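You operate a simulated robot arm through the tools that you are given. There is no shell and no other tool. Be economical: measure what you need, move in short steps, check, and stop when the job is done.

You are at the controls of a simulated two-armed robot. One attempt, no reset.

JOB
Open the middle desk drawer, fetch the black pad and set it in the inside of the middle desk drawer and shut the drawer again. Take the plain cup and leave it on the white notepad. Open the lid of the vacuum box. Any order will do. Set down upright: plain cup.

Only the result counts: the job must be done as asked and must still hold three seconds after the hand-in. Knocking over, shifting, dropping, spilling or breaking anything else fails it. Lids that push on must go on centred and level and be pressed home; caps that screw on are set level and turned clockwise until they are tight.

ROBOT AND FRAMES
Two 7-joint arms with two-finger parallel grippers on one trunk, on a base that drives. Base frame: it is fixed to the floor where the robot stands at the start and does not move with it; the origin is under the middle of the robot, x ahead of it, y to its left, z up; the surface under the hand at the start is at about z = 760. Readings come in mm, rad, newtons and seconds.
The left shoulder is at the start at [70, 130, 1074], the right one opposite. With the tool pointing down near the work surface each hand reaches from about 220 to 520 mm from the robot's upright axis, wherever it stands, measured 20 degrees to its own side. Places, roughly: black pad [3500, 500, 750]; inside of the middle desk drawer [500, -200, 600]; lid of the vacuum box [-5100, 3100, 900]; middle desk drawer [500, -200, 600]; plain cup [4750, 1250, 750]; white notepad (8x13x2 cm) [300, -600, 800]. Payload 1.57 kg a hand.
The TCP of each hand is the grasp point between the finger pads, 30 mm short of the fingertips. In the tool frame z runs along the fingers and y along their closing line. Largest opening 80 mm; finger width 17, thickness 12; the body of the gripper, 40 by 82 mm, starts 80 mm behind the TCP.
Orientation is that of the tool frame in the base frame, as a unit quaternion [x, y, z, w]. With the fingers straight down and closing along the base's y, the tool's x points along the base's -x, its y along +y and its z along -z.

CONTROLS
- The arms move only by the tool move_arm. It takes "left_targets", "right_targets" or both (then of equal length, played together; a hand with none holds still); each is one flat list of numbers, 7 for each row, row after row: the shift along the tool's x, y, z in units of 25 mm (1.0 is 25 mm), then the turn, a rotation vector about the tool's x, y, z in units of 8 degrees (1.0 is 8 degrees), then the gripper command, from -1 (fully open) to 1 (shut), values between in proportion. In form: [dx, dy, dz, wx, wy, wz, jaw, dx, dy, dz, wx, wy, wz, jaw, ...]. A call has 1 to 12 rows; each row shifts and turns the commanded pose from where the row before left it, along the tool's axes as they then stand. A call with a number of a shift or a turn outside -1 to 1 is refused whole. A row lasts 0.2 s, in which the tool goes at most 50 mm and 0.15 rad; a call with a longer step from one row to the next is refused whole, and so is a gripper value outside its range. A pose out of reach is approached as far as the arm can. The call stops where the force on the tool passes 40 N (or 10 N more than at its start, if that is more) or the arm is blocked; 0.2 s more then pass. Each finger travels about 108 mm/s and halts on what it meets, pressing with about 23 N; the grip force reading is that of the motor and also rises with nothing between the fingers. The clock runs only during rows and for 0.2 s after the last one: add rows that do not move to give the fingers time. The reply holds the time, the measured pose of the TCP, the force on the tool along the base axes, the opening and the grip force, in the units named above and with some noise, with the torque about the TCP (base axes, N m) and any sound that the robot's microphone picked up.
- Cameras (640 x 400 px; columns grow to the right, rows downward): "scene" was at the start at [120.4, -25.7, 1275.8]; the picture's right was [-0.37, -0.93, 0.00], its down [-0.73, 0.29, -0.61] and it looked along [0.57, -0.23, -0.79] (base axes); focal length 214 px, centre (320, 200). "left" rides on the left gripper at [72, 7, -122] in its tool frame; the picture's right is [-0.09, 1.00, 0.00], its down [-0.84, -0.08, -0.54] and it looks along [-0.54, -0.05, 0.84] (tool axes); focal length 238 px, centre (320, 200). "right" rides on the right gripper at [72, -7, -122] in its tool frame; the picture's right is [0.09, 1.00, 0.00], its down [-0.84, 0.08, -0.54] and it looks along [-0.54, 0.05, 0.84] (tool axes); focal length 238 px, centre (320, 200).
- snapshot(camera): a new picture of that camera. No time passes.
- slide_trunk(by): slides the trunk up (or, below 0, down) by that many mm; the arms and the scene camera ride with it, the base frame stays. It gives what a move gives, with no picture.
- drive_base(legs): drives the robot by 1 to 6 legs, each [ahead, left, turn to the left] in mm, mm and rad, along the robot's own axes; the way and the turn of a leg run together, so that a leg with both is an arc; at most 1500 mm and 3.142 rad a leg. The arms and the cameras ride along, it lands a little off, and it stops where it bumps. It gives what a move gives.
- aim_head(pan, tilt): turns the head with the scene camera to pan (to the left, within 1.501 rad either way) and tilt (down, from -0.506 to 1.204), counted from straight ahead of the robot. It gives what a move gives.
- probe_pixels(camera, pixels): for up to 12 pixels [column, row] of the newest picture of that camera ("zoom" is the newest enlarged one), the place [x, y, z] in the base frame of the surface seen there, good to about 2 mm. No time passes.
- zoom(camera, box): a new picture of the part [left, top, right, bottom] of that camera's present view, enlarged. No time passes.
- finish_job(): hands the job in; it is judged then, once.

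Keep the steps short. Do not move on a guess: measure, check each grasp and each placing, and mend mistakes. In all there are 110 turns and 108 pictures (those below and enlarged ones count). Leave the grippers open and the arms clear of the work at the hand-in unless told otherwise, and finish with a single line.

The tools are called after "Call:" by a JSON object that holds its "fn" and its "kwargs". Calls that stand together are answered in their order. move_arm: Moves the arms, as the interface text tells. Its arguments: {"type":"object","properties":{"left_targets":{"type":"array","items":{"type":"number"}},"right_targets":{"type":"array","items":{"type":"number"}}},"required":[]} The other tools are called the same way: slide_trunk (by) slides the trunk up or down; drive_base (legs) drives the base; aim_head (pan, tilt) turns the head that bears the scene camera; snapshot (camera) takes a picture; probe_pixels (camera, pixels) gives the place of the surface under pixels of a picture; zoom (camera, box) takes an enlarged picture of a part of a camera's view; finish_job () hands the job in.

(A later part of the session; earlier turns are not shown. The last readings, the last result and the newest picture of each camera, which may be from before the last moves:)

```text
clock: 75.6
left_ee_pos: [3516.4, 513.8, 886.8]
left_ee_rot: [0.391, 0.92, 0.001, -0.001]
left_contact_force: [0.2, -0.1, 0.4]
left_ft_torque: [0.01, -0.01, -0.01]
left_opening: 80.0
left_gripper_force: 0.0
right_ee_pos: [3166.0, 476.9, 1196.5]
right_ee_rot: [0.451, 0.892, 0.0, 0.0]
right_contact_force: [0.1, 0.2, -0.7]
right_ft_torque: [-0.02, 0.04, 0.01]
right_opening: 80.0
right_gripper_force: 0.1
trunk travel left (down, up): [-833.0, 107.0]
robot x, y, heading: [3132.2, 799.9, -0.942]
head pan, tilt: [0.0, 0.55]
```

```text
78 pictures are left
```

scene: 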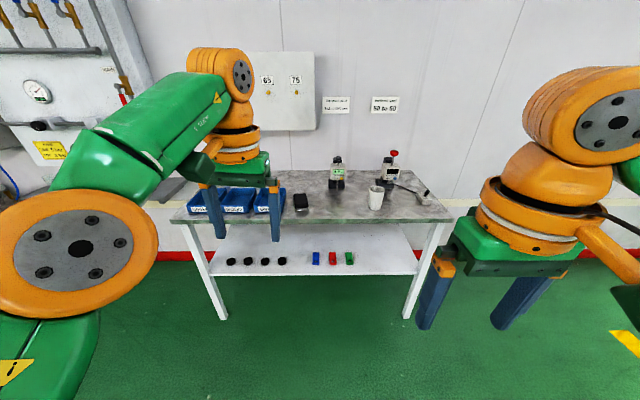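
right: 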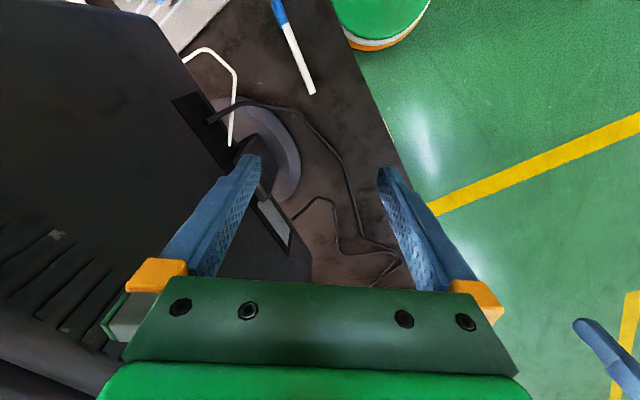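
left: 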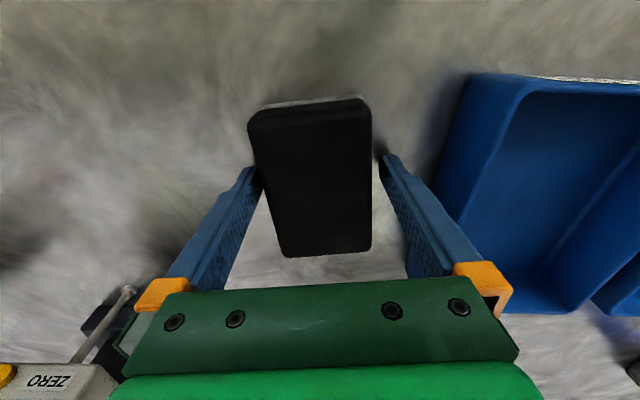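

Fingers straddle the pad cleanly. I close.

Call:
{"fn": "move_arm", "kwargs": {"left_targets": [0, 0, 0, 0, 0, 0, 0, 0, 0, 0, 0, 0, 0, 1, 0, 0, 0, 0, 0, 0, 1, 0, 0, 0, 0, 0, 0, 1, 0, 0, -0.8, 0, 0, 0, 1, 0, 0, -1, 0, 0, 0, 1, 0, 0, -1, 0, 0, 0, 1, 0, 0, -1, 0, 0, 0, 1]}}

Call:
{"fn": "snapshot", "kwargs": {"camera": "left"}}

```text
clock: 77.4
left_ee_pos: [3516.6, 514.1, 981.0]
left_ee_rot: [0.39, 0.921, 0.001, -0.001]
left_contact_force: [-0.2, -0.4, -1.3]
left_ft_torque: [-0.02, 0.02, -0.03]
left_opening: 64.4
left_gripper_force: 22.9
right_ee_pos: [3166.4, 476.8, 1195.3]
right_ee_rot: [0.452, 0.892, 0.0, 0.0]
right_contact_force: [0.0, 0.0, 0.3]
right_ft_torque: [0.01, 0.01, -0.01]
right_opening: 80.1
right_gripper_force: 0.0
trunk travel left (down, up): [-833.0, 107.0]
robot x, y, heading: [3137.4, 806.1, -0.936]
head pan, tilt: [0.0, 0.55]
```

```text
77 pictures are left
```

left: 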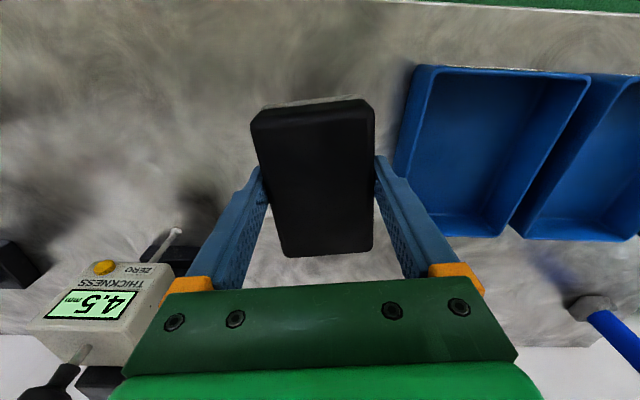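

The pad is held (opening 64 mm). I raise it further and, on the same trip, drive on to the plain cup to take it with the right hand.

Call:
{"fn": "move_arm", "kwargs": {"left_targets": [0, 0, -1, 0, 0, 0, 1, 0, 0, -1, 0, 0, 0, 1, 0.5, 0, -1, 0, 0, 0, 1, 0.5, 0, -1, 0, 0, 0, 1, 0.5, 0, -1, 0, 0, 0, 1]}}

Call:
{"fn": "drive_base", "kwargs": {"legs": [[-550, 0, 0], [0, 1450, 0]]}}

Call:
{"fn": "snapshot", "kwargs": {"camera": "scene"}}

```text
clock: 78.6
left_ee_pos: [3490.6, 539.7, 1106.6]
left_ee_rot: [0.391, 0.921, 0.001, -0.001]
left_contact_force: [0.0, -0.7, -0.8]
left_ft_torque: [0.01, 0.05, -0.05]
left_opening: 64.9
left_gripper_force: 22.5
right_ee_pos: [3165.0, 476.8, 1195.1]
right_ee_rot: [0.451, 0.892, 0.0, 0.0]
right_contact_force: [-0.1, -0.7, -0.4]
right_ft_torque: [0.02, 0.01, 0.0]
right_opening: 80.1
right_gripper_force: 0.1
trunk travel left (down, up): [-833.0, 107.0]
robot x, y, heading: [3137.2, 801.4, -0.935]
head pan, tilt: [0.0, 0.55]
```

```text
clock: 88.6
left_ee_pos: [4340.9, 1838.8, 1104.0]
left_ee_rot: [0.394, 0.919, 0.001, -0.001]
left_contact_force: [0.4, -0.6, -0.7]
left_ft_torque: [-0.04, -0.03, -0.05]
left_opening: 64.5
left_gripper_force: 22.9
right_ee_pos: [4015.2, 1777.0, 1196.4]
right_ee_rot: [0.455, 0.891, 0.0, -0.001]
right_contact_force: [0.2, 0.2, 0.3]
right_ft_torque: [0.0, 0.02, 0.02]
right_opening: 80.2
right_gripper_force: 0.1
trunk travel left (down, up): [-833.0, 107.0]
robot x, y, heading: [3983.8, 2104.2, -0.937]
head pan, tilt: [0.0, 0.55]
```

```text
76 pictures are left
```

scene: 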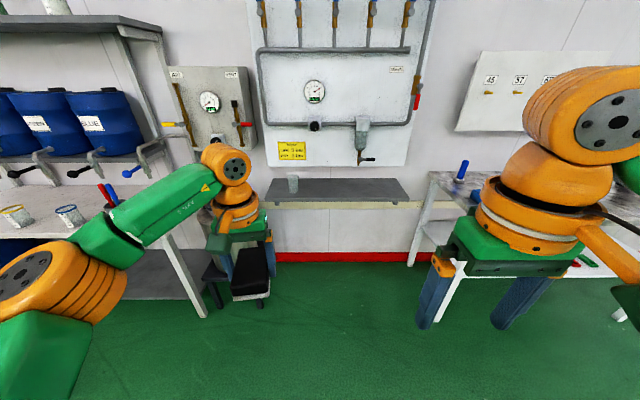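

Call:
{"fn": "zoom", "kwargs": {"camera": "scene", "box": [250, 130, 410, 230]}}

Call:
{"fn": "probe_pixels", "kwargs": {"camera": "zoom", "pixels": [[170, 210], [170, 225], [170, 185], [300, 260], [70, 285], [630, 295], [300, 205], [450, 100], [170, 245], [600, 210]]}}

```text
4.00 times, centred on (330, 180) of scene
```

zoom: 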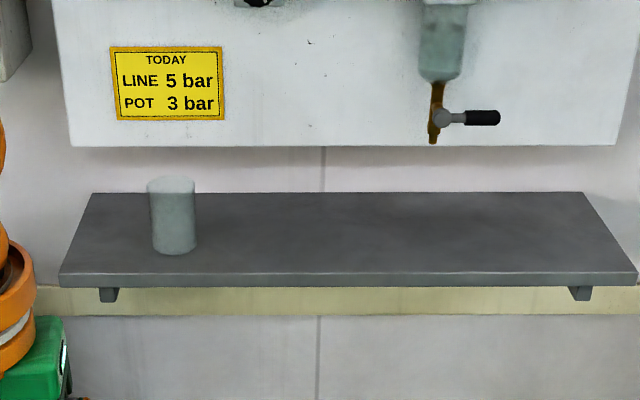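

```text
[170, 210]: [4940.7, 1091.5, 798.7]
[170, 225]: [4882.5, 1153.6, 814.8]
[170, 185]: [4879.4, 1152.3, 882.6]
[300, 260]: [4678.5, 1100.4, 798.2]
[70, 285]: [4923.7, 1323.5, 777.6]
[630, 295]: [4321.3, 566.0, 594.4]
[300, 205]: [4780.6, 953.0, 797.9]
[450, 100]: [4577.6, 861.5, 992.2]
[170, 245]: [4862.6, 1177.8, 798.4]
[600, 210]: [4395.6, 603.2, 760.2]
```

Call:
{"fn": "probe_pixels", "kwargs": {"camera": "scene", "pixels": [[68, 215], [18, 216], [105, 195], [200, 300], [410, 255], [180, 225], [352, 205], [215, 285]]}}

Call:
{"fn": "zoom", "kwargs": {"camera": "scene", "box": [0, 160, 160, 260]}}

```text
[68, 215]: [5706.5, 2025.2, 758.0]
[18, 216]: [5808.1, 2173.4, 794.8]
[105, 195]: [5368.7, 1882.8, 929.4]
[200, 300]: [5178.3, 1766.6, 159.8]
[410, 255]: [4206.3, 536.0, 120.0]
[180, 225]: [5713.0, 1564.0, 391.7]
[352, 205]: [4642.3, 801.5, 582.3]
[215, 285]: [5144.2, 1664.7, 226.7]
```

```text
4.00 times, centred on (80, 210) of scene
```

zoom: 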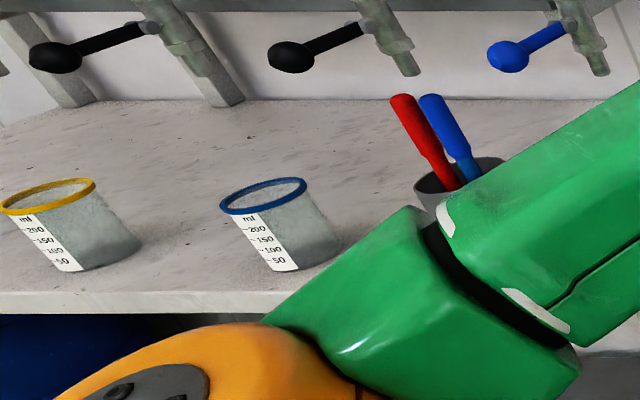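

The unmarked translucent cup on the wall shelf at about [4865, 1165] is the plain cup (the others bear scales and coloured rims). To keep clear of the stool and canister, I approach from the right side, facing it at heading about -0.24.

Call:
{"fn": "drive_base", "kwargs": {"legs": [[0, 0, 0.693], [380, -534, 0]]}}

Call:
{"fn": "aim_head", "kwargs": {"pan": -0.1, "tilt": 0.65}}

Call:
{"fn": "snapshot", "kwargs": {"camera": "scene"}}

```text
clock: 94.1
left_ee_pos: [4664.3, 1512.1, 1105.7]
left_ee_rot: [0.06, 0.998, 0.0, 0.0]
left_contact_force: [0.3, 0.5, -0.8]
left_ft_torque: [0.0, 0.0, 0.02]
left_opening: 64.5
left_gripper_force: 22.7
right_ee_pos: [4453.3, 1257.9, 1196.2]
right_ee_rot: [0.127, 0.992, 0.0, 0.001]
right_contact_force: [-0.7, 0.4, 0.0]
right_ft_torque: [0.0, -0.01, 0.0]
right_opening: 80.0
right_gripper_force: 0.0
trunk travel left (down, up): [-833.0, 107.0]
robot x, y, heading: [4219.0, 1492.5, -0.251]
head pan, tilt: [0.0, 0.55]
```

```text
clock: 94.8
left_ee_pos: [4665.1, 1510.8, 1105.3]
left_ee_rot: [0.059, 0.998, 0.001, -0.001]
left_contact_force: [0.8, -1.2, -0.7]
left_ft_torque: [-0.01, 0.0, 0.01]
left_opening: 64.7
left_gripper_force: 23.2
right_ee_pos: [4452.4, 1256.3, 1195.8]
right_ee_rot: [0.127, 0.992, 0.0, 0.0]
right_contact_force: [-0.4, -1.3, -0.7]
right_ft_torque: [0.02, 0.0, -0.02]
right_opening: 80.0
right_gripper_force: 0.0
trunk travel left (down, up): [-833.0, 107.0]
robot x, y, heading: [4221.6, 1487.6, -0.251]
head pan, tilt: [-0.099, 0.649]
```

```text
73 pictures are left
```

scene: 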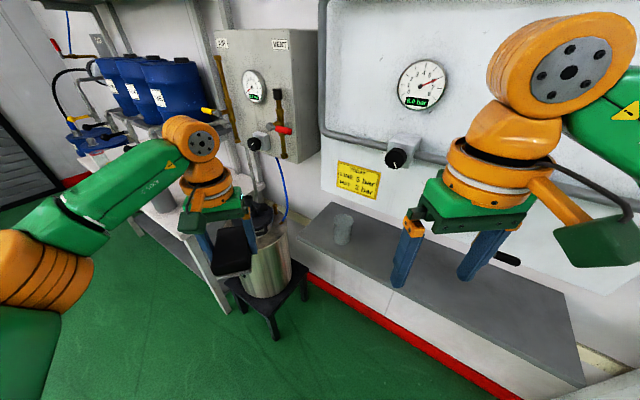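

The wall board is only about 75 mm behind the cup, so I will grasp with the fingers tilted 45° forward-down instead of straight down. First I measure the cup.

Call:
{"fn": "zoom", "kwargs": {"camera": "scene", "box": [296, 190, 408, 260]}}

Call:
{"fn": "probe_pixels", "kwargs": {"camera": "zoom", "pixels": [[240, 160], [265, 170], [290, 160], [220, 200], [265, 210], [310, 205], [265, 240], [265, 270], [265, 300], [265, 325], [225, 310], [60, 280]]}}

```text
5.71 times, centred on (352, 225) of scene
```

zoom: 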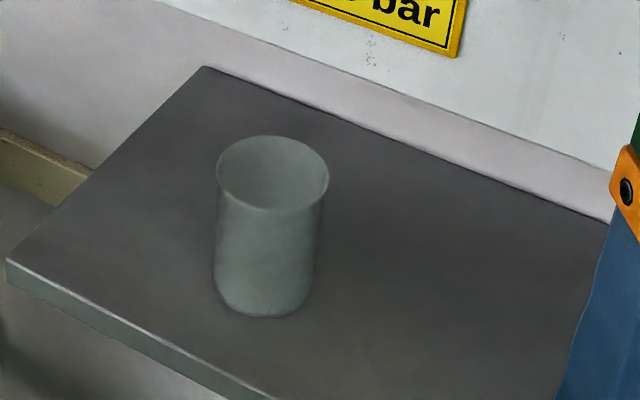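

```text
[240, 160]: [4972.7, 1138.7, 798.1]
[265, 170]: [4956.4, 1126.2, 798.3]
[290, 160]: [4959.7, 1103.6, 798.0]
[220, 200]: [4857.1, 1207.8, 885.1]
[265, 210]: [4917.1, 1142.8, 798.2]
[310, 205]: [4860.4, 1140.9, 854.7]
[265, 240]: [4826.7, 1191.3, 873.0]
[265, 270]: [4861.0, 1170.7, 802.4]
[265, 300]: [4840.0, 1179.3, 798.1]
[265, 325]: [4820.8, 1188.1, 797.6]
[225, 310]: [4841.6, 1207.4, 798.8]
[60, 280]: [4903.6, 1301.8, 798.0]
```

The cup: base Ø about 64, rim Ø about 70, height about 88, axis near [4856, 1170]. I tilt the right hand 45° forward.

Call:
{"fn": "move_arm", "kwargs": {"right_targets": [0, 0, 0, 0, -0.9375, 0, -1, 0, 0, 0, 0, -0.9375, 0, -1, 0, 0, 0, 0, -0.9375, 0, -1, 0, 0, 0, 0, -0.9375, 0, -1, 0, 0, 0, 0, -0.9375, 0, -1, 0, 0, 0, 0, -0.9375, 0, -1]}}

Call:
{"fn": "snapshot", "kwargs": {"camera": "right"}}

```text
clock: 96.2
left_ee_pos: [4665.7, 1510.3, 1105.0]
left_ee_rot: [0.059, 0.998, 0.001, 0.0]
left_contact_force: [-0.4, 0.0, -1.1]
left_ft_torque: [-0.04, 0.04, 0.01]
left_opening: 64.8
left_gripper_force: 22.5
right_ee_pos: [4456.7, 1256.5, 1206.3]
right_ee_rot: [0.117, 0.916, -0.049, 0.38]
right_contact_force: [-0.3, 0.3, -0.3]
right_ft_torque: [0.0, -0.01, 0.0]
right_opening: 79.8
right_gripper_force: 0.1
right hand out of reach, approached as far as the arm can: row 6
trunk travel left (down, up): [-833.0, 107.0]
robot x, y, heading: [4220.5, 1489.9, -0.25]
head pan, tilt: [-0.099, 0.649]
```

```text
71 pictures are left
```

right: 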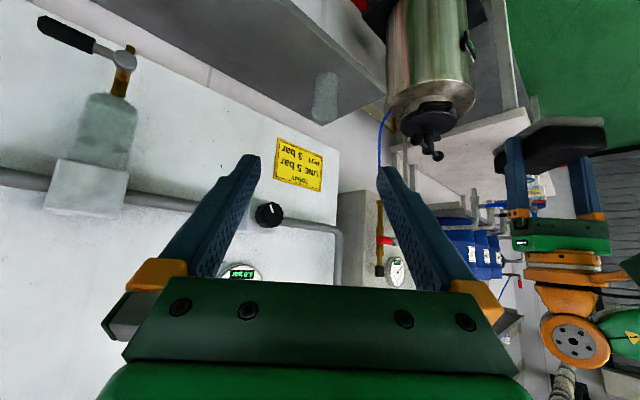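

Tilt is good at 45°. I bring the right hand forward 100 mm and down 250 mm, still clear of the shelf.

Call:
{"fn": "move_arm", "kwargs": {"right_targets": [0.386, 0, 0.9, 0, 0, 0, -1, 0.386, 0, 0.9, 0, 0, 0, -1, 0.386, 0, 0.9, 0, 0, 0, -1, 0.386, 0, 0.9, 0, 0, 0, -1, 0.386, 0, 0.9, 0, 0, 0, -1, 0.386, 0, 0.9, 0, 0, 0, -1, 0.386, 0, 0.9, 0, 0, 0, -1, 0.386, 0, 0.9, 0, 0, 0, -1, 0.386, 0, 0.9, 0, 0, 0, -1, 0.386, 0, 0.9, 0, 0, 0, -1, 0.386, 0, 0.9, 0, 0, 0, -1]}}

Call:
{"fn": "drive_base", "kwargs": {"legs": [[130, 0, 0]]}}

Call:
{"fn": "snapshot", "kwargs": {"camera": "right"}}

Call:
{"fn": "snapshot", "kwargs": {"camera": "scene"}}

```text
clock: 98.6
left_ee_pos: [4665.3, 1511.3, 1105.5]
left_ee_rot: [0.06, 0.998, 0.001, -0.001]
left_contact_force: [0.4, 0.2, -0.9]
left_ft_torque: [0.02, 0.04, -0.02]
left_opening: 64.6
left_gripper_force: 23.0
right_ee_pos: [4590.0, 1228.2, 995.6]
right_ee_rot: [0.116, 0.917, -0.048, 0.38]
right_contact_force: [-0.2, -0.2, 0.2]
right_ft_torque: [0.01, 0.04, 0.01]
right_opening: 80.1
right_gripper_force: 0.0
right hand out of reach, approached as far as the arm can: row 1, 2, 3, 4, 5
trunk travel left (down, up): [-833.0, 107.0]
robot x, y, heading: [4220.0, 1488.1, -0.252]
head pan, tilt: [-0.099, 0.649]
```

```text
clock: 99.8
left_ee_pos: [4788.2, 1477.8, 1105.9]
left_ee_rot: [0.06, 0.998, 0.001, 0.001]
left_contact_force: [-0.4, 0.2, -0.9]
left_ft_torque: [0.0, -0.02, -0.03]
left_opening: 64.6
left_gripper_force: 23.0
right_ee_pos: [4711.6, 1196.3, 997.7]
right_ee_rot: [0.117, 0.916, -0.049, 0.38]
right_contact_force: [0.1, -0.7, -1.1]
right_ft_torque: [0.0, 0.0, -0.02]
right_opening: 80.1
right_gripper_force: 0.1
trunk travel left (down, up): [-833.0, 107.0]
robot x, y, heading: [4349.2, 1454.6, -0.254]
head pan, tilt: [-0.099, 0.649]
```

```text
70 pictures are left
```

right: 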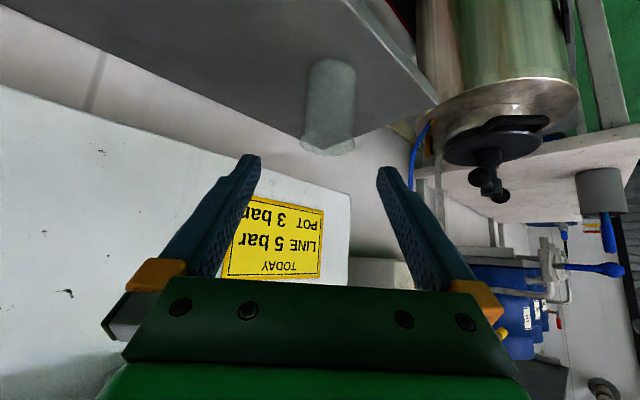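

```text
69 pictures are left
```

scene: 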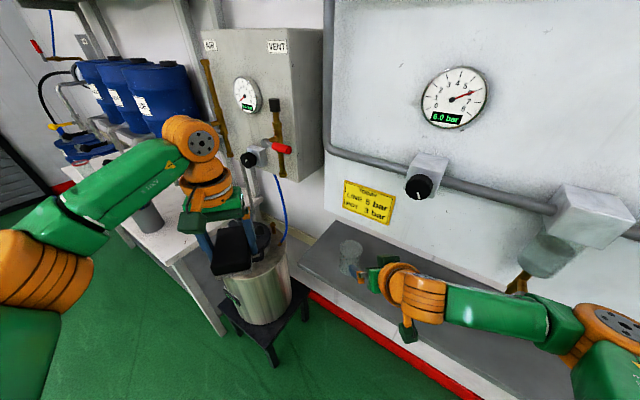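

The right elbow swings near the wall fittings; I measure its clearance.

Call:
{"fn": "probe_pixels", "kwargs": {"camera": "scene", "pixels": [[605, 325], [578, 340], [630, 312], [500, 310], [400, 290], [545, 255], [590, 215], [520, 285], [640, 290], [352, 245], [352, 270], [340, 258]]}}

Call:
{"fn": "probe_pixels", "kwargs": {"camera": "right", "pixels": [[308, 140], [350, 145], [330, 100], [306, 80], [356, 80], [330, 65], [330, 130], [290, 110]]}}

```text
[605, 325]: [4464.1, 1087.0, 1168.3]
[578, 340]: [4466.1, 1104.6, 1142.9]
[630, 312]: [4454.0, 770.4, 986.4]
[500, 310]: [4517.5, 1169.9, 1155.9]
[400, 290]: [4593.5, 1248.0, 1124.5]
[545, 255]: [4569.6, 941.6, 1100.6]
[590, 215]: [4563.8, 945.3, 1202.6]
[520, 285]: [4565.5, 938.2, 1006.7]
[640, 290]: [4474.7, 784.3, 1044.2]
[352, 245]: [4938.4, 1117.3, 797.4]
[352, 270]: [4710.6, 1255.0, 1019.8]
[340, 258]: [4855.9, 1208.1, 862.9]
```

```text
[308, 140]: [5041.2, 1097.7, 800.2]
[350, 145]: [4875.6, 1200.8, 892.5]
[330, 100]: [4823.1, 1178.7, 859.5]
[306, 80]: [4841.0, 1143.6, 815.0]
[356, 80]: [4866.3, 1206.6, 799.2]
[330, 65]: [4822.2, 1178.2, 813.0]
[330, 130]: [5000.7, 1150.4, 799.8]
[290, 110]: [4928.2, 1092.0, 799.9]
```

The elbow would come within about 95 mm of the filter bowl and closer still when driving on. I re-approach with the base moved left and turned 20° more to the right, which keeps the elbow well away.

Call:
{"fn": "drive_base", "kwargs": {"legs": [[19, 202, 0], [0, 0, -0.34]]}}

Call:
{"fn": "snapshot", "kwargs": {"camera": "right"}}

Call:
{"fn": "snapshot", "kwargs": {"camera": "scene"}}

```text
clock: 102.5
left_ee_pos: [4841.6, 1521.5, 1105.3]
left_ee_rot: [0.227, 0.974, 0.002, 0.0]
left_contact_force: [0.7, -0.1, -0.3]
left_ft_torque: [-0.02, 0.01, 0.0]
left_opening: 64.6
left_gripper_force: 23.0
right_ee_pos: [4676.7, 1279.7, 995.2]
right_ee_rot: [0.27, 0.884, -0.112, 0.366]
right_contact_force: [-0.4, -0.9, 0.1]
right_ft_torque: [-0.03, -0.02, -0.02]
right_opening: 80.0
right_gripper_force: 0.0
trunk travel left (down, up): [-833.0, 107.0]
robot x, y, heading: [4416.6, 1646.9, -0.594]
head pan, tilt: [-0.099, 0.649]
```

```text
68 pictures are left
```

right: 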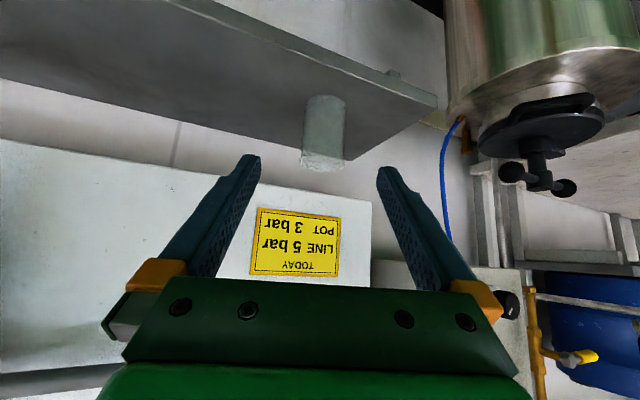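

```text
67 pictures are left
```

scene: 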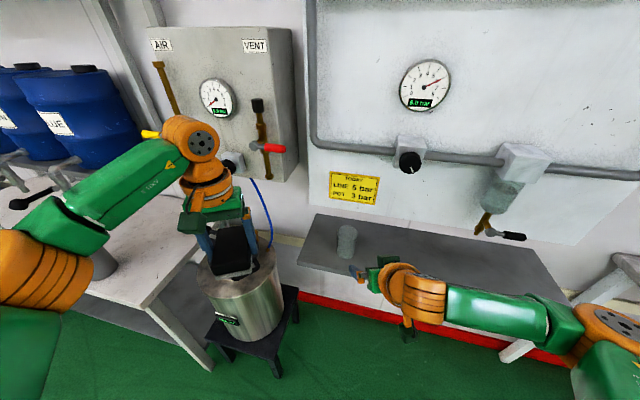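

I check the left side clearances and the cup in these views.

Call:
{"fn": "probe_pixels", "kwargs": {"camera": "scene", "pixels": [[272, 149], [228, 165], [245, 195], [285, 290], [240, 290], [606, 320], [490, 225], [100, 250]]}}

Call:
{"fn": "drive_base", "kwargs": {"legs": [[110, 0, 0]]}}

Call:
{"fn": "move_arm", "kwargs": {"right_targets": [0.626, 0.052, 0.626, 0, 0, 0, -1, 0.626, 0.052, 0.626, 0, 0, 0, -1, 0.626, 0.052, 0.626, 0, 0, 0, -1, 0.626, 0.052, 0.626, 0, 0, 0, -1, 0.626, 0.052, 0.626, 0, 0, 0, -1, 0.626, 0.052, 0.626, 0, 0, 0, -1, 0.626, 0.052, 0.626, 0, 0, 0, -1]}}

Call:
{"fn": "snapshot", "kwargs": {"camera": "right"}}

```text
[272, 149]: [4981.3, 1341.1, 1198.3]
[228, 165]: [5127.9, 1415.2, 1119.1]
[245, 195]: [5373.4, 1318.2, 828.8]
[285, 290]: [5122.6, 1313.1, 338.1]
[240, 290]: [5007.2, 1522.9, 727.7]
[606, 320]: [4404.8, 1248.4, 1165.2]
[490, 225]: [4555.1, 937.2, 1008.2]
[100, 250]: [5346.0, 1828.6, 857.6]
```

```text
clock: 103.7
left_ee_pos: [4929.0, 1460.8, 1106.7]
left_ee_rot: [0.227, 0.974, 0.001, 0.001]
left_contact_force: [-0.2, 0.7, -0.8]
left_ft_torque: [-0.01, -0.04, 0.01]
left_opening: 64.3
left_gripper_force: 23.1
right_ee_pos: [4763.2, 1220.9, 997.8]
right_ee_rot: [0.269, 0.883, -0.112, 0.368]
right_contact_force: [0.2, -0.6, -0.5]
right_ft_torque: [0.02, -0.02, -0.04]
right_opening: 80.2
right_gripper_force: 0.0
trunk travel left (down, up): [-833.0, 107.0]
robot x, y, heading: [4505.6, 1589.7, -0.596]
head pan, tilt: [-0.099, 0.649]
```

```text
clock: 105.3
left_ee_pos: [4931.7, 1459.7, 1104.6]
left_ee_rot: [0.227, 0.974, 0.002, -0.001]
left_contact_force: [-0.1, 0.2, -0.6]
left_ft_torque: [-0.02, -0.03, 0.02]
left_opening: 64.7
left_gripper_force: 22.7
right_ee_pos: [4776.0, 1217.9, 913.3]
right_ee_rot: [0.27, 0.886, -0.106, 0.363]
right_contact_force: [0.1, -0.6, -0.2]
right_ft_torque: [-0.01, -0.03, 0.03]
right_opening: 79.9
right_gripper_force: 0.1
right hand out of reach, approached as far as the arm can: row 4, 5, 6, 7
trunk travel left (down, up): [-833.0, 107.0]
robot x, y, heading: [4510.1, 1589.9, -0.594]
head pan, tilt: [-0.099, 0.649]
```

```text
66 pictures are left
```

right: 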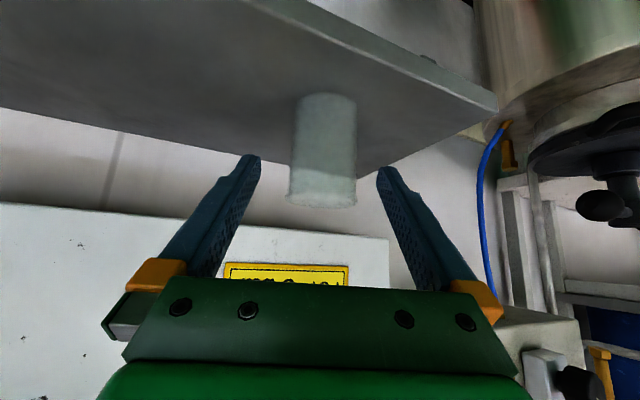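

The arm hits its reach at z 913, so the trunk must do the rest. I pull the left hand back 100 mm for clearance from the valve handles, then lower the trunk 73 mm.

Call:
{"fn": "move_arm", "kwargs": {"left_targets": [0.8, 0, 0, 0, 0, 0, 1, 0.8, 0, 0, 0, 0, 0, 1, 0.8, 0, 0, 0, 0, 0, 1, 0.8, 0, 0, 0, 0, 0, 1, 0.8, 0, 0, 0, 0, 0, 1]}}

Call:
{"fn": "slide_trunk", "kwargs": {"by": -73}}

Call:
{"fn": "snapshot", "kwargs": {"camera": "right"}}

Call:
{"fn": "snapshot", "kwargs": {"camera": "scene"}}

```text
clock: 106.5
left_ee_pos: [4842.7, 1502.9, 1106.1]
left_ee_rot: [0.228, 0.974, 0.001, 0.0]
left_contact_force: [0.0, 0.1, -1.4]
left_ft_torque: [-0.01, -0.01, 0.04]
left_opening: 64.5
left_gripper_force: 23.2
right_ee_pos: [4776.4, 1217.7, 912.5]
right_ee_rot: [0.269, 0.886, -0.105, 0.363]
right_contact_force: [0.2, 0.5, -0.8]
right_ft_torque: [-0.01, -0.01, 0.0]
right_opening: 79.9
right_gripper_force: 0.0
trunk travel left (down, up): [-833.0, 107.0]
robot x, y, heading: [4507.0, 1585.0, -0.593]
head pan, tilt: [-0.099, 0.649]
```

```text
clock: 107.6
left_ee_pos: [4842.2, 1502.4, 1032.9]
left_ee_rot: [0.228, 0.974, 0.001, -0.001]
left_contact_force: [0.7, -0.2, -0.9]
left_ft_torque: [0.01, 0.0, 0.01]
left_opening: 64.6
left_gripper_force: 22.8
right_ee_pos: [4775.6, 1215.9, 839.6]
right_ee_rot: [0.269, 0.886, -0.105, 0.363]
right_contact_force: [0.4, -0.8, 0.2]
right_ft_torque: [0.0, -0.01, 0.01]
right_opening: 80.0
right_gripper_force: 0.0
trunk travel left (down, up): [-760.0, 180.0]
robot x, y, heading: [4507.6, 1586.1, -0.592]
head pan, tilt: [-0.099, 0.649]
```

```text
65 pictures are left
```

right: 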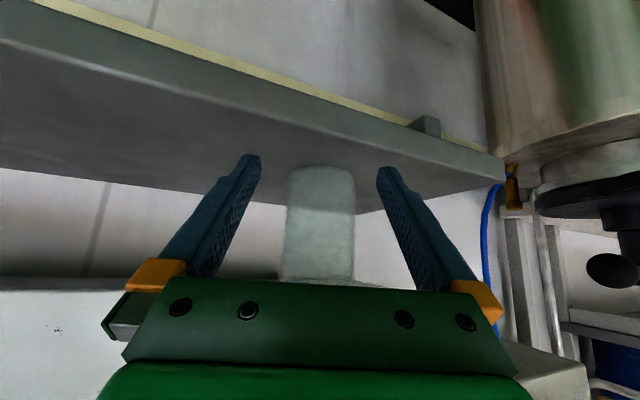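

```text
64 pictures are left
```

scene: 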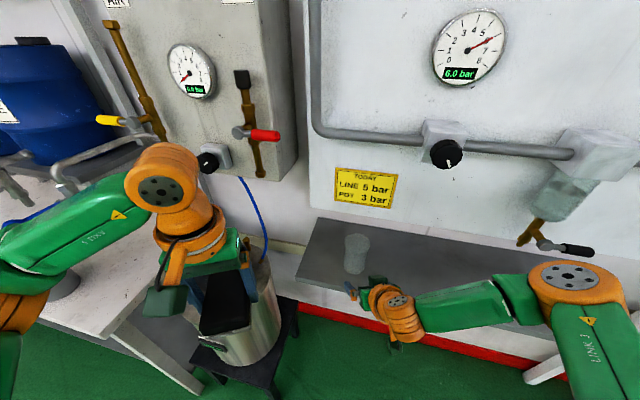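

The cup sits between the finger lines, about 7 mm to the tool's +y. I shift y by 7 mm and drive ahead 45 mm, then recheck.

Call:
{"fn": "move_arm", "kwargs": {"right_targets": [0, 0.28, 0, 0, 0, 0, -1]}}

Call:
{"fn": "drive_base", "kwargs": {"legs": [[42, 0, 0]]}}

Call:
{"fn": "snapshot", "kwargs": {"camera": "right"}}

```text
clock: 108.0
left_ee_pos: [4842.9, 1503.5, 1032.6]
left_ee_rot: [0.228, 0.974, 0.001, -0.001]
left_contact_force: [0.3, 0.1, -0.4]
left_ft_torque: [0.01, -0.02, 0.0]
left_opening: 64.4
left_gripper_force: 23.1
right_ee_pos: [4780.3, 1223.6, 840.0]
right_ee_rot: [0.27, 0.885, -0.106, 0.364]
right_contact_force: [0.0, -1.2, -0.1]
right_ft_torque: [-0.02, -0.01, 0.02]
right_opening: 80.1
right_gripper_force: 0.0
trunk travel left (down, up): [-760.0, 180.0]
robot x, y, heading: [4505.4, 1586.6, -0.598]
head pan, tilt: [-0.099, 0.649]
```

```text
clock: 108.9
left_ee_pos: [4872.0, 1482.4, 1034.1]
left_ee_rot: [0.229, 0.973, 0.0, 0.002]
left_contact_force: [-0.3, 0.7, -0.9]
left_ft_torque: [0.02, -0.05, -0.01]
left_opening: 64.4
left_gripper_force: 23.3
right_ee_pos: [4811.7, 1201.2, 842.4]
right_ee_rot: [0.27, 0.884, -0.108, 0.366]
right_contact_force: [0.0, 0.4, -0.2]
right_ft_torque: [0.01, 0.05, 0.01]
right_opening: 79.9
right_gripper_force: 0.0
trunk travel left (down, up): [-760.0, 180.0]
robot x, y, heading: [4541.5, 1564.8, -0.596]
head pan, tilt: [-0.099, 0.649]
```

```text
63 pictures are left
```

right: 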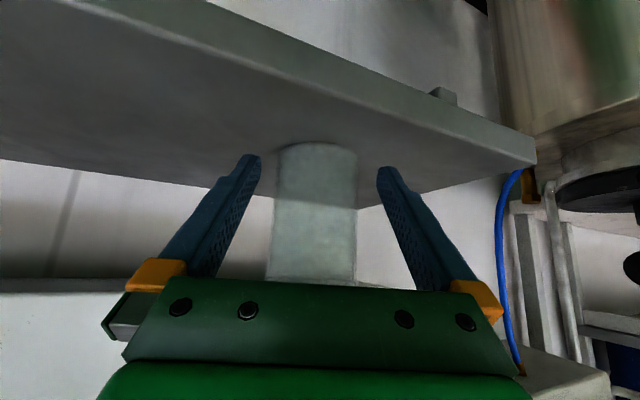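

Aligned (cup centred at column 316, as expected). I drive the last 50 mm.

Call:
{"fn": "drive_base", "kwargs": {"legs": [[50, 0, 0]]}}

Call:
{"fn": "snapshot", "kwargs": {"camera": "right"}}

```text
clock: 109.8
left_ee_pos: [4914.5, 1453.9, 1034.7]
left_ee_rot: [0.227, 0.974, 0.001, 0.001]
left_contact_force: [0.3, 0.3, -1.6]
left_ft_torque: [-0.04, -0.03, -0.02]
left_opening: 64.5
left_gripper_force: 23.3
right_ee_pos: [4852.5, 1174.4, 841.9]
right_ee_rot: [0.268, 0.885, -0.105, 0.365]
right_contact_force: [0.1, 0.4, -0.5]
right_ft_torque: [0.01, 0.0, -0.03]
right_opening: 79.9
right_gripper_force: 0.2
trunk travel left (down, up): [-760.0, 180.0]
robot x, y, heading: [4582.8, 1532.1, -0.593]
head pan, tilt: [-0.099, 0.649]
```

```text
62 pictures are left
```

right: 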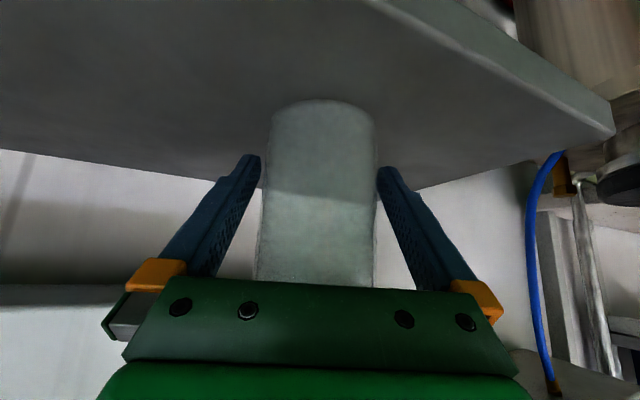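

The cup stands between the pads with no contact. I close the right jaws.

Call:
{"fn": "move_arm", "kwargs": {"right_targets": [0, 0, 0, 0, 0, 0, -0.2, 0, 0, 0, 0, 0, 0, 0.3, 0, 0, 0, 0, 0, 0, 1, 0, 0, 0, 0, 0, 0, 1]}}

Call:
{"fn": "snapshot", "kwargs": {"camera": "right"}}

```text
clock: 110.8
left_ee_pos: [4916.9, 1452.7, 1034.0]
left_ee_rot: [0.227, 0.974, 0.001, -0.001]
left_contact_force: [0.2, 0.1, -0.5]
left_ft_torque: [0.03, -0.03, -0.01]
left_opening: 64.8
left_gripper_force: 22.5
right_ee_pos: [4854.5, 1171.0, 842.1]
right_ee_rot: [0.27, 0.885, -0.106, 0.364]
right_contact_force: [0.3, -0.5, 0.5]
right_ft_torque: [-0.05, 0.04, -0.01]
right_opening: 67.1
right_gripper_force: 22.9
trunk travel left (down, up): [-760.0, 180.0]
robot x, y, heading: [4584.1, 1540.2, -0.594]
head pan, tilt: [-0.099, 0.649]
```

```text
61 pictures are left
```

right: 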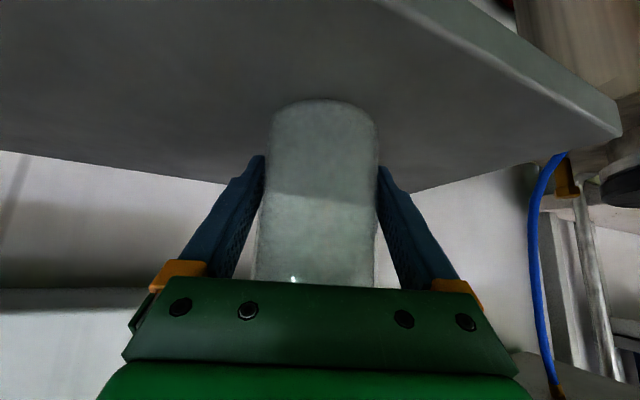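

Gripped at 67 mm; the cup's bottom lies 44 mm below the TCP. I lift by the trunk and back away.

Call:
{"fn": "slide_trunk", "kwargs": {"by": 60}}

Call:
{"fn": "drive_base", "kwargs": {"legs": [[-500, 0, 0]]}}

Call:
{"fn": "snapshot", "kwargs": {"camera": "right"}}

Call:
{"fn": "snapshot", "kwargs": {"camera": "left"}}

```text
clock: 111.8
left_ee_pos: [4917.2, 1452.0, 1093.3]
left_ee_rot: [0.228, 0.974, 0.001, -0.001]
left_contact_force: [0.4, 0.4, -1.0]
left_ft_torque: [-0.02, 0.04, -0.01]
left_opening: 64.6
left_gripper_force: 22.8
right_ee_pos: [4855.8, 1171.2, 901.1]
right_ee_rot: [0.268, 0.886, -0.104, 0.364]
right_contact_force: [0.5, 0.4, 0.2]
right_ft_torque: [-0.02, -0.01, -0.01]
right_opening: 67.2
right_gripper_force: 23.2
trunk travel left (down, up): [-820.0, 120.0]
robot x, y, heading: [4584.7, 1537.8, -0.598]
head pan, tilt: [-0.099, 0.649]
```

```text
clock: 114.8
left_ee_pos: [4505.1, 1730.3, 1093.1]
left_ee_rot: [0.227, 0.974, 0.001, -0.001]
left_contact_force: [-0.2, 0.2, -1.2]
left_ft_torque: [0.02, 0.02, 0.0]
left_opening: 64.4
left_gripper_force: 22.9
right_ee_pos: [4442.7, 1451.0, 899.4]
right_ee_rot: [0.269, 0.886, -0.105, 0.363]
right_contact_force: [0.7, -0.1, 0.1]
right_ft_torque: [0.03, -0.04, 0.02]
right_opening: 67.0
right_gripper_force: 22.6
trunk travel left (down, up): [-820.0, 120.0]
robot x, y, heading: [4165.2, 1808.7, -0.593]
head pan, tilt: [-0.099, 0.649]
```

```text
60 pictures are left
```

right: 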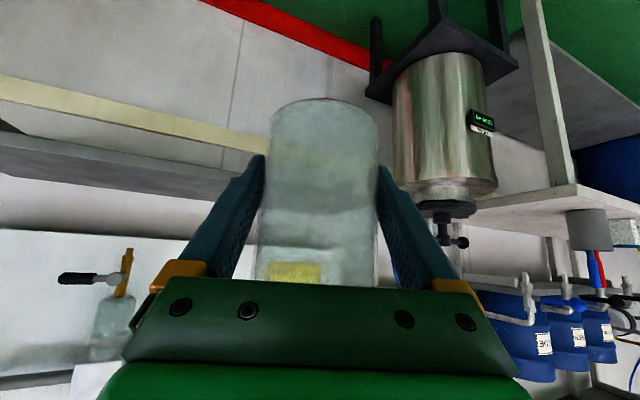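

```text
59 pictures are left
```

left: 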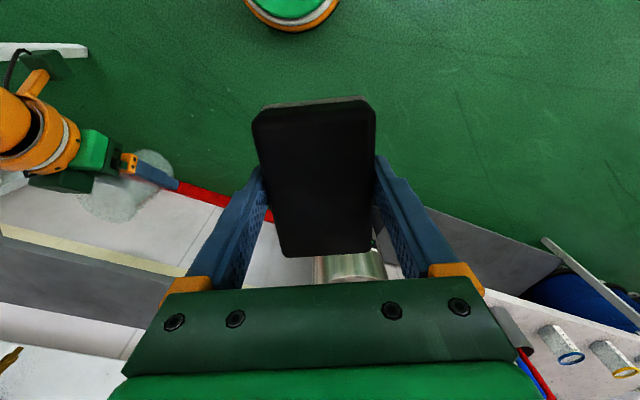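

Both objects are held. Placing on the notepad needs long reach, so I test here in free space how far the right hand gets with this tilt: up 80 mm, then ahead 150 mm.

Call:
{"fn": "move_arm", "kwargs": {"right_targets": [-0.566, 0, -0.566, 0, 0, 0, 1, -0.566, 0, -0.566, 0, 0, 0, 1, -0.566, 0, -0.566, 0, 0, 0, 1, -0.566, 0, -0.566, 0, 0, 0, 1, -0.7, 0, 0.7, 0, 0, 0, 1, -0.7, 0, 0.7, 0, 0, 0, 1, -0.7, 0, 0.7, 0, 0, 0, 1, -0.7, 0, 0.7, 0, 0, 0, 1, -0.7, 0, 0.7, 0, 0, 0, 1, -0.7, 0, 0.7, 0, 0, 0, 1]}}

```text
clock: 117.0
left_ee_pos: [4504.8, 1732.8, 1093.3]
left_ee_rot: [0.226, 0.974, 0.001, -0.001]
left_contact_force: [-1.1, 0.1, -0.4]
left_ft_torque: [-0.02, -0.01, 0.02]
left_opening: 64.9
left_gripper_force: 22.9
right_ee_pos: [4565.9, 1368.8, 978.6]
right_ee_rot: [0.269, 0.886, -0.106, 0.363]
right_contact_force: [0.2, 0.3, -0.8]
right_ft_torque: [0.03, 0.03, -0.02]
right_opening: 67.0
right_gripper_force: 22.9
trunk travel left (down, up): [-820.0, 120.0]
robot x, y, heading: [4171.1, 1817.9, -0.595]
head pan, tilt: [-0.099, 0.649]
```

It reaches 579 mm ahead with ease. I try 100 mm more.

Call:
{"fn": "move_arm", "kwargs": {"right_targets": [-0.7, 0, 0.7, 0, 0, 0, 1, -0.7, 0, 0.7, 0, 0, 0, 1, -0.7, 0, 0.7, 0, 0, 0, 1, -0.7, 0, 0.7, 0, 0, 0, 1]}}

```text
clock: 118.0
left_ee_pos: [4503.1, 1732.0, 1092.9]
left_ee_rot: [0.227, 0.974, 0.001, -0.001]
left_contact_force: [-0.3, -0.5, -0.1]
left_ft_torque: [0.0, -0.01, -0.02]
left_opening: 64.6
left_gripper_force: 23.0
right_ee_pos: [4612.3, 1339.7, 978.6]
right_ee_rot: [0.268, 0.886, -0.104, 0.364]
right_contact_force: [0.4, 0.0, -0.8]
right_ft_torque: [0.01, 0.0, 0.0]
right_opening: 66.4
right_gripper_force: 22.9
right hand out of reach, approached as far as the arm can: row 3, 4
trunk travel left (down, up): [-820.0, 120.0]
robot x, y, heading: [4167.7, 1815.8, -0.596]
head pan, tilt: [-0.099, 0.649]
```

It reaches up to 630 mm ahead. That suffices to set the cup from the desk's right-hand corner. I retract the hand, turn, and drive back through the open floor.

Call:
{"fn": "move_arm", "kwargs": {"right_targets": [0.7, 0, -0.7, 0, 0, 0, 1, 0.7, 0, -0.7, 0, 0, 0, 1, 0.7, 0, -0.7, 0, 0, 0, 1, 0.7, 0, -0.7, 0, 0, 0, 1, 0.7, 0, -0.7, 0, 0, 0, 1, 0.7, 0, -0.7, 0, 0, 0, 1]}}

Call:
{"fn": "drive_base", "kwargs": {"legs": [[0, 0, 0.756], [-1197, 62, 0], [-1197, 62, 0], [-1197, 62, 0], [-1197, 62, 0]]}}

Call:
{"fn": "aim_head", "kwargs": {"pan": -1.2, "tilt": 0.5}}

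Call:
{"fn": "snapshot", "kwargs": {"camera": "scene"}}

```text
clock: 119.4
left_ee_pos: [4502.8, 1731.8, 1092.3]
left_ee_rot: [0.226, 0.974, 0.0, 0.0]
left_contact_force: [-0.1, -0.9, -0.8]
left_ft_torque: [-0.01, 0.04, -0.01]
left_opening: 64.5
left_gripper_force: 23.1
right_ee_pos: [4487.7, 1421.6, 979.9]
right_ee_rot: [0.269, 0.886, -0.105, 0.364]
right_contact_force: [0.8, 0.7, -1.0]
right_ft_torque: [0.02, 0.02, -0.01]
right_opening: 66.9
right_gripper_force: 22.7
trunk travel left (down, up): [-820.0, 120.0]
robot x, y, heading: [4170.3, 1816.5, -0.599]
head pan, tilt: [-0.099, 0.649]
```

```text
clock: 144.5
left_ee_pos: [-305.7, 1463.2, 1093.5]
left_ee_rot: [-0.147, 0.989, 0.001, -0.001]
left_contact_force: [-0.4, -0.3, -0.9]
left_ft_torque: [0.0, 0.02, 0.0]
left_opening: 64.4
left_gripper_force: 22.8
right_ee_pos: [-105.3, 1224.6, 980.9]
right_ee_rot: [-0.076, 0.923, 0.036, 0.376]
right_contact_force: [0.1, 0.9, -0.3]
right_ft_torque: [0.0, 0.01, 0.03]
right_opening: 66.6
right_gripper_force: 23.1
trunk travel left (down, up): [-820.0, 120.0]
robot x, y, heading: [-604.3, 1296.2, 0.152]
head pan, tilt: [-0.099, 0.649]
```

```text
clock: 145.8
left_ee_pos: [-305.9, 1461.2, 1093.3]
left_ee_rot: [-0.146, 0.989, 0.001, -0.001]
left_contact_force: [-0.8, 0.5, -0.7]
left_ft_torque: [0.04, 0.0, 0.0]
left_opening: 64.4
left_gripper_force: 22.8
right_ee_pos: [-104.9, 1224.7, 979.2]
right_ee_rot: [-0.075, 0.922, 0.036, 0.377]
right_contact_force: [0.3, -0.2, -0.5]
right_ft_torque: [-0.02, -0.02, 0.01]
right_opening: 66.4
right_gripper_force: 23.2
trunk travel left (down, up): [-820.0, 120.0]
robot x, y, heading: [-604.4, 1293.8, 0.156]
head pan, tilt: [-1.201, 0.499]
```

```text
58 pictures are left
```

scene: 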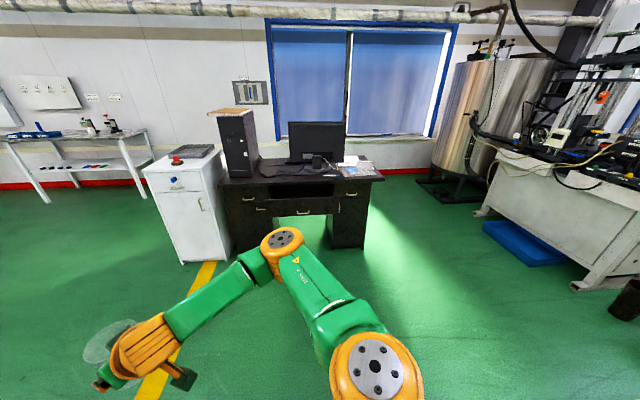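

Call:
{"fn": "probe_pixels", "kwargs": {"camera": "scene", "pixels": [[485, 230], [515, 265], [480, 212], [576, 285], [425, 180], [490, 150], [640, 212], [380, 178], [362, 245], [450, 200], [625, 310]]}}

Call:
{"fn": "zoom", "kwargs": {"camera": "scene", "box": [280, 110, 408, 190]}}

Call:
{"fn": "probe_pixels", "kwargs": {"camera": "zoom", "pixels": [[350, 240], [330, 250], [372, 250], [350, 255], [350, 262], [315, 100], [315, 240], [390, 270]]}}

```text
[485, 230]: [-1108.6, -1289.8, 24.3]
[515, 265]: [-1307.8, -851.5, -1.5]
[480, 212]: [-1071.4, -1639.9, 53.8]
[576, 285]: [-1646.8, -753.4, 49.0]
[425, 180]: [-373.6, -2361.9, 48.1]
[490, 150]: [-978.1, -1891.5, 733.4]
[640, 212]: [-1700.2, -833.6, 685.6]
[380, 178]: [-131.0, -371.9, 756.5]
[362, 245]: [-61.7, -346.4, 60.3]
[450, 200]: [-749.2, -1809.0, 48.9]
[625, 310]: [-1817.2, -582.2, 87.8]
```

```text
5.00 times, centred on (344, 150) of scene
```

zoom: 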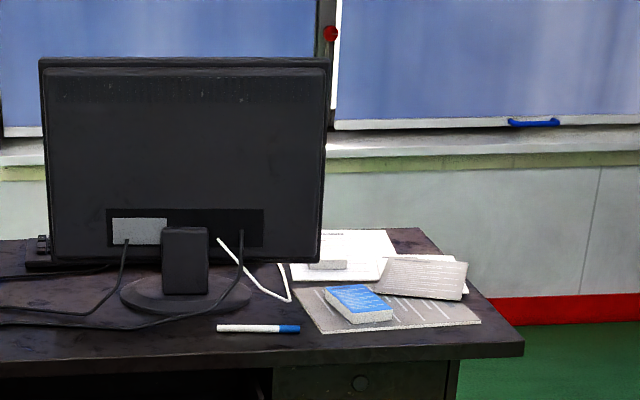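

```text
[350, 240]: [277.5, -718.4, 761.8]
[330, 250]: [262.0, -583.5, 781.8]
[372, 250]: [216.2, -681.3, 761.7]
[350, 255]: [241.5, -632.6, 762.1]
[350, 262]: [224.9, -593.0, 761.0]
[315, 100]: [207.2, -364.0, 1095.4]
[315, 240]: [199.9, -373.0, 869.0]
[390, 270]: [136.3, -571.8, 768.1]
```

The notepad's top is at z 782 near [262, -583], open from the right side; the floor right of the desk is free. I drive to a staging place at about [-650, -560].

Call:
{"fn": "drive_base", "kwargs": {"legs": [[-166, -912, 0], [-166, -912, 0]]}}

Call:
{"fn": "aim_head", "kwargs": {"pan": -0.1, "tilt": 0.6}}

Call:
{"fn": "snapshot", "kwargs": {"camera": "scene"}}

```text
clock: 155.2
left_ee_pos: [-347.7, -395.5, 1092.3]
left_ee_rot: [-0.146, 0.989, 0.001, -0.001]
left_contact_force: [-0.5, 0.2, -1.9]
left_ft_torque: [-0.01, 0.01, 0.02]
left_opening: 64.7
left_gripper_force: 22.9
right_ee_pos: [-146.6, -632.1, 979.8]
right_ee_rot: [-0.075, 0.922, 0.034, 0.377]
right_contact_force: [0.0, -0.8, -0.2]
right_ft_torque: [-0.01, 0.01, 0.0]
right_opening: 66.6
right_gripper_force: 23.0
trunk travel left (down, up): [-820.0, 120.0]
robot x, y, heading: [-651.2, -564.4, 0.164]
head pan, tilt: [-1.201, 0.499]
```

```text
clock: 156.5
left_ee_pos: [-347.2, -395.4, 1092.8]
left_ee_rot: [-0.146, 0.989, 0.0, -0.001]
left_contact_force: [0.3, -0.4, -1.2]
left_ft_torque: [0.02, -0.02, 0.04]
left_opening: 64.5
left_gripper_force: 23.4
right_ee_pos: [-145.2, -632.9, 980.1]
right_ee_rot: [-0.075, 0.922, 0.036, 0.377]
right_contact_force: [-0.4, -0.3, -0.4]
right_ft_torque: [-0.01, 0.01, 0.0]
right_opening: 66.6
right_gripper_force: 23.1
trunk travel left (down, up): [-820.0, 120.0]
robot x, y, heading: [-647.4, -564.6, 0.161]
head pan, tilt: [-0.099, 0.6]
```

```text
56 pictures are left
```

scene: 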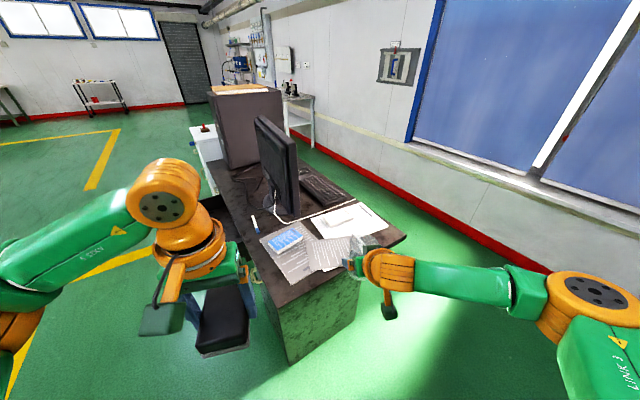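

Call:
{"fn": "zoom", "kwargs": {"camera": "scene", "box": [240, 160, 416, 270]}}

Call:
{"fn": "probe_pixels", "kwargs": {"camera": "zoom", "pixels": [[360, 210], [340, 215], [385, 208], [365, 195], [370, 225], [400, 222], [330, 235], [480, 200], [300, 235], [596, 290]]}}

```text
3.64 times, centred on (328, 215) of scene
```

zoom: 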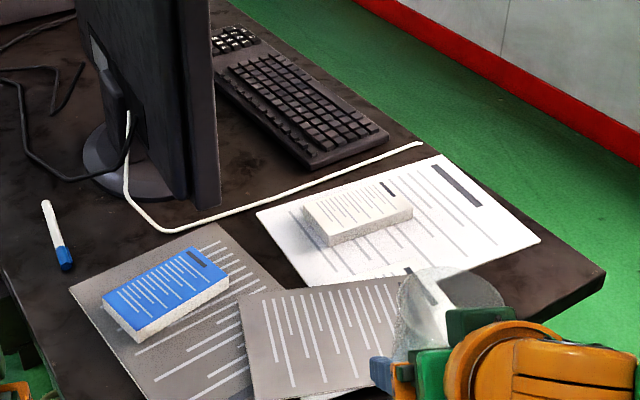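

```text
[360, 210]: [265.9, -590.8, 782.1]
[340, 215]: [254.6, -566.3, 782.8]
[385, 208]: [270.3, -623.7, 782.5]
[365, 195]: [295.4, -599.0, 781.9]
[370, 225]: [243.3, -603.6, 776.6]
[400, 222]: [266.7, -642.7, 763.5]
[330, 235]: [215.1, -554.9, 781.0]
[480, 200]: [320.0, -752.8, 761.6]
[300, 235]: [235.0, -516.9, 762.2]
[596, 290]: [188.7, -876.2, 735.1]
```

Call:
{"fn": "probe_pixels", "kwargs": {"camera": "zoom", "pixels": [[306, 206], [384, 185], [408, 209], [329, 233], [356, 207]]}}

```text
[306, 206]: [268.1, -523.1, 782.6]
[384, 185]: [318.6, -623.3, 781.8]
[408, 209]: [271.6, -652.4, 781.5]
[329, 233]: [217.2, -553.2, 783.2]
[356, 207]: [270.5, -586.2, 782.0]
```

Notepad centre [269, -588], top z 782. I drive ahead 299 mm with the cup held high, then extend the arm 115 mm.

Call:
{"fn": "drive_base", "kwargs": {"legs": [[299, -21, 0]]}}

Call:
{"fn": "move_arm", "kwargs": {"right_targets": [-0.65, 0, 0.65, 0, 0, 0, 1, -0.65, 0, 0.65, 0, 0, 0, 1, -0.65, 0, 0.65, 0, 0, 0, 1, -0.65, 0, 0.65, 0, 0, 0, 1, -0.65, 0, 0.65, 0, 0, 0, 1]}}

Call:
{"fn": "snapshot", "kwargs": {"camera": "scene"}}

Call:
{"fn": "snapshot", "kwargs": {"camera": "right"}}

```text
clock: 158.6
left_ee_pos: [-50.0, -369.2, 1093.6]
left_ee_rot: [-0.146, 0.989, 0.0, 0.0]
left_contact_force: [1.1, 0.2, -0.7]
left_ft_torque: [0.01, -0.03, 0.0]
left_opening: 64.7
left_gripper_force: 23.3
right_ee_pos: [152.3, -606.0, 981.6]
right_ee_rot: [-0.075, 0.922, 0.037, 0.378]
right_contact_force: [0.0, 0.2, 0.2]
right_ft_torque: [0.06, 0.0, 0.0]
right_opening: 66.3
right_gripper_force: 23.1
trunk travel left (down, up): [-820.0, 120.0]
robot x, y, heading: [-347.6, -537.0, 0.158]
head pan, tilt: [-0.099, 0.6]
```

```text
clock: 159.8
left_ee_pos: [-47.0, -368.7, 1092.9]
left_ee_rot: [-0.146, 0.989, 0.0, -0.001]
left_contact_force: [0.2, 0.2, -0.5]
left_ft_torque: [0.0, -0.01, 0.0]
left_opening: 64.2
left_gripper_force: 22.8
right_ee_pos: [268.5, -587.2, 977.0]
right_ee_rot: [-0.076, 0.923, 0.037, 0.376]
right_contact_force: [0.1, -0.4, -0.7]
right_ft_torque: [0.02, -0.01, 0.0]
right_opening: 66.3
right_gripper_force: 23.0
trunk travel left (down, up): [-820.0, 120.0]
robot x, y, heading: [-345.2, -536.0, 0.157]
head pan, tilt: [-0.099, 0.6]
```

```text
54 pictures are left
```

scene: 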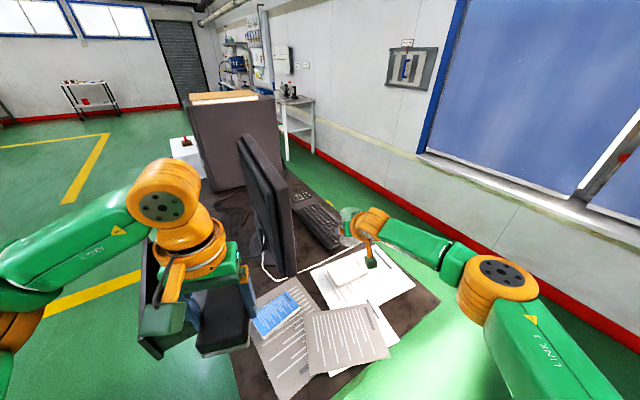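

```text
53 pictures are left
```

right: 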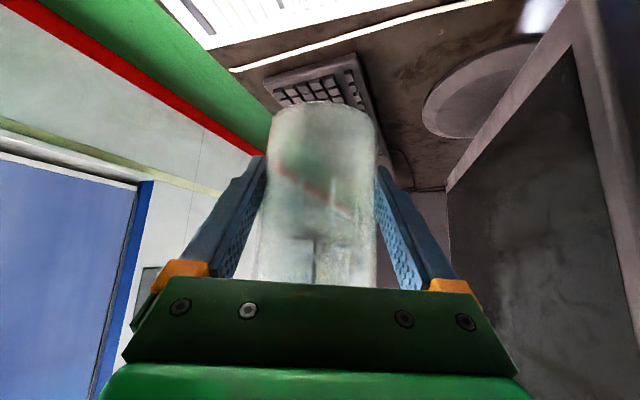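

Right above the notepad. I lower the trunk 130 mm, then check.

Call:
{"fn": "slide_trunk", "kwargs": {"by": -130}}

Call:
{"fn": "snapshot", "kwargs": {"camera": "right"}}

Call:
{"fn": "zoom", "kwargs": {"camera": "scene", "box": [280, 170, 440, 270]}}

```text
clock: 161.3
left_ee_pos: [-47.3, -369.6, 963.3]
left_ee_rot: [-0.145, 0.989, 0.0, -0.002]
left_contact_force: [0.7, 0.6, -0.2]
left_ft_torque: [0.01, -0.01, -0.05]
left_opening: 64.7
left_gripper_force: 23.3
right_ee_pos: [266.9, -586.7, 848.9]
right_ee_rot: [-0.076, 0.922, 0.036, 0.378]
right_contact_force: [0.1, 0.0, -0.9]
right_ft_torque: [-0.01, 0.02, -0.01]
right_opening: 66.4
right_gripper_force: 23.1
trunk travel left (down, up): [-690.0, 250.0]
robot x, y, heading: [-348.6, -534.6, 0.156]
head pan, tilt: [-0.099, 0.6]
```

```text
52 pictures are left
```

right: 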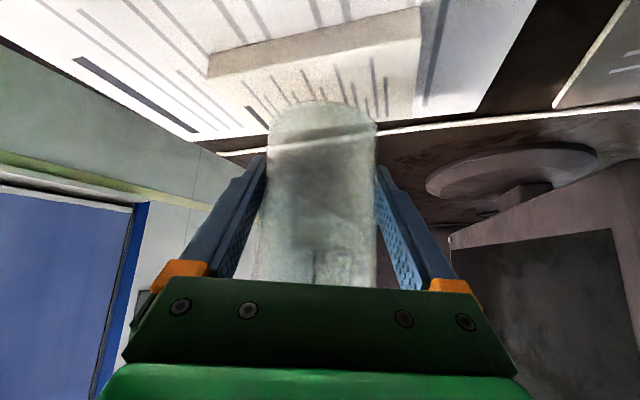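

```text
4.00 times, centred on (360, 220) of scene
```

zoom: 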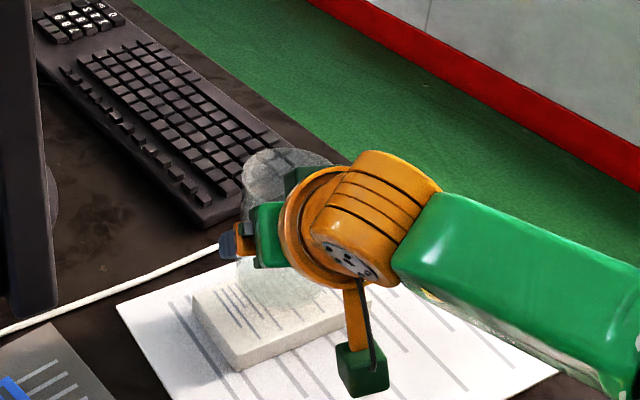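

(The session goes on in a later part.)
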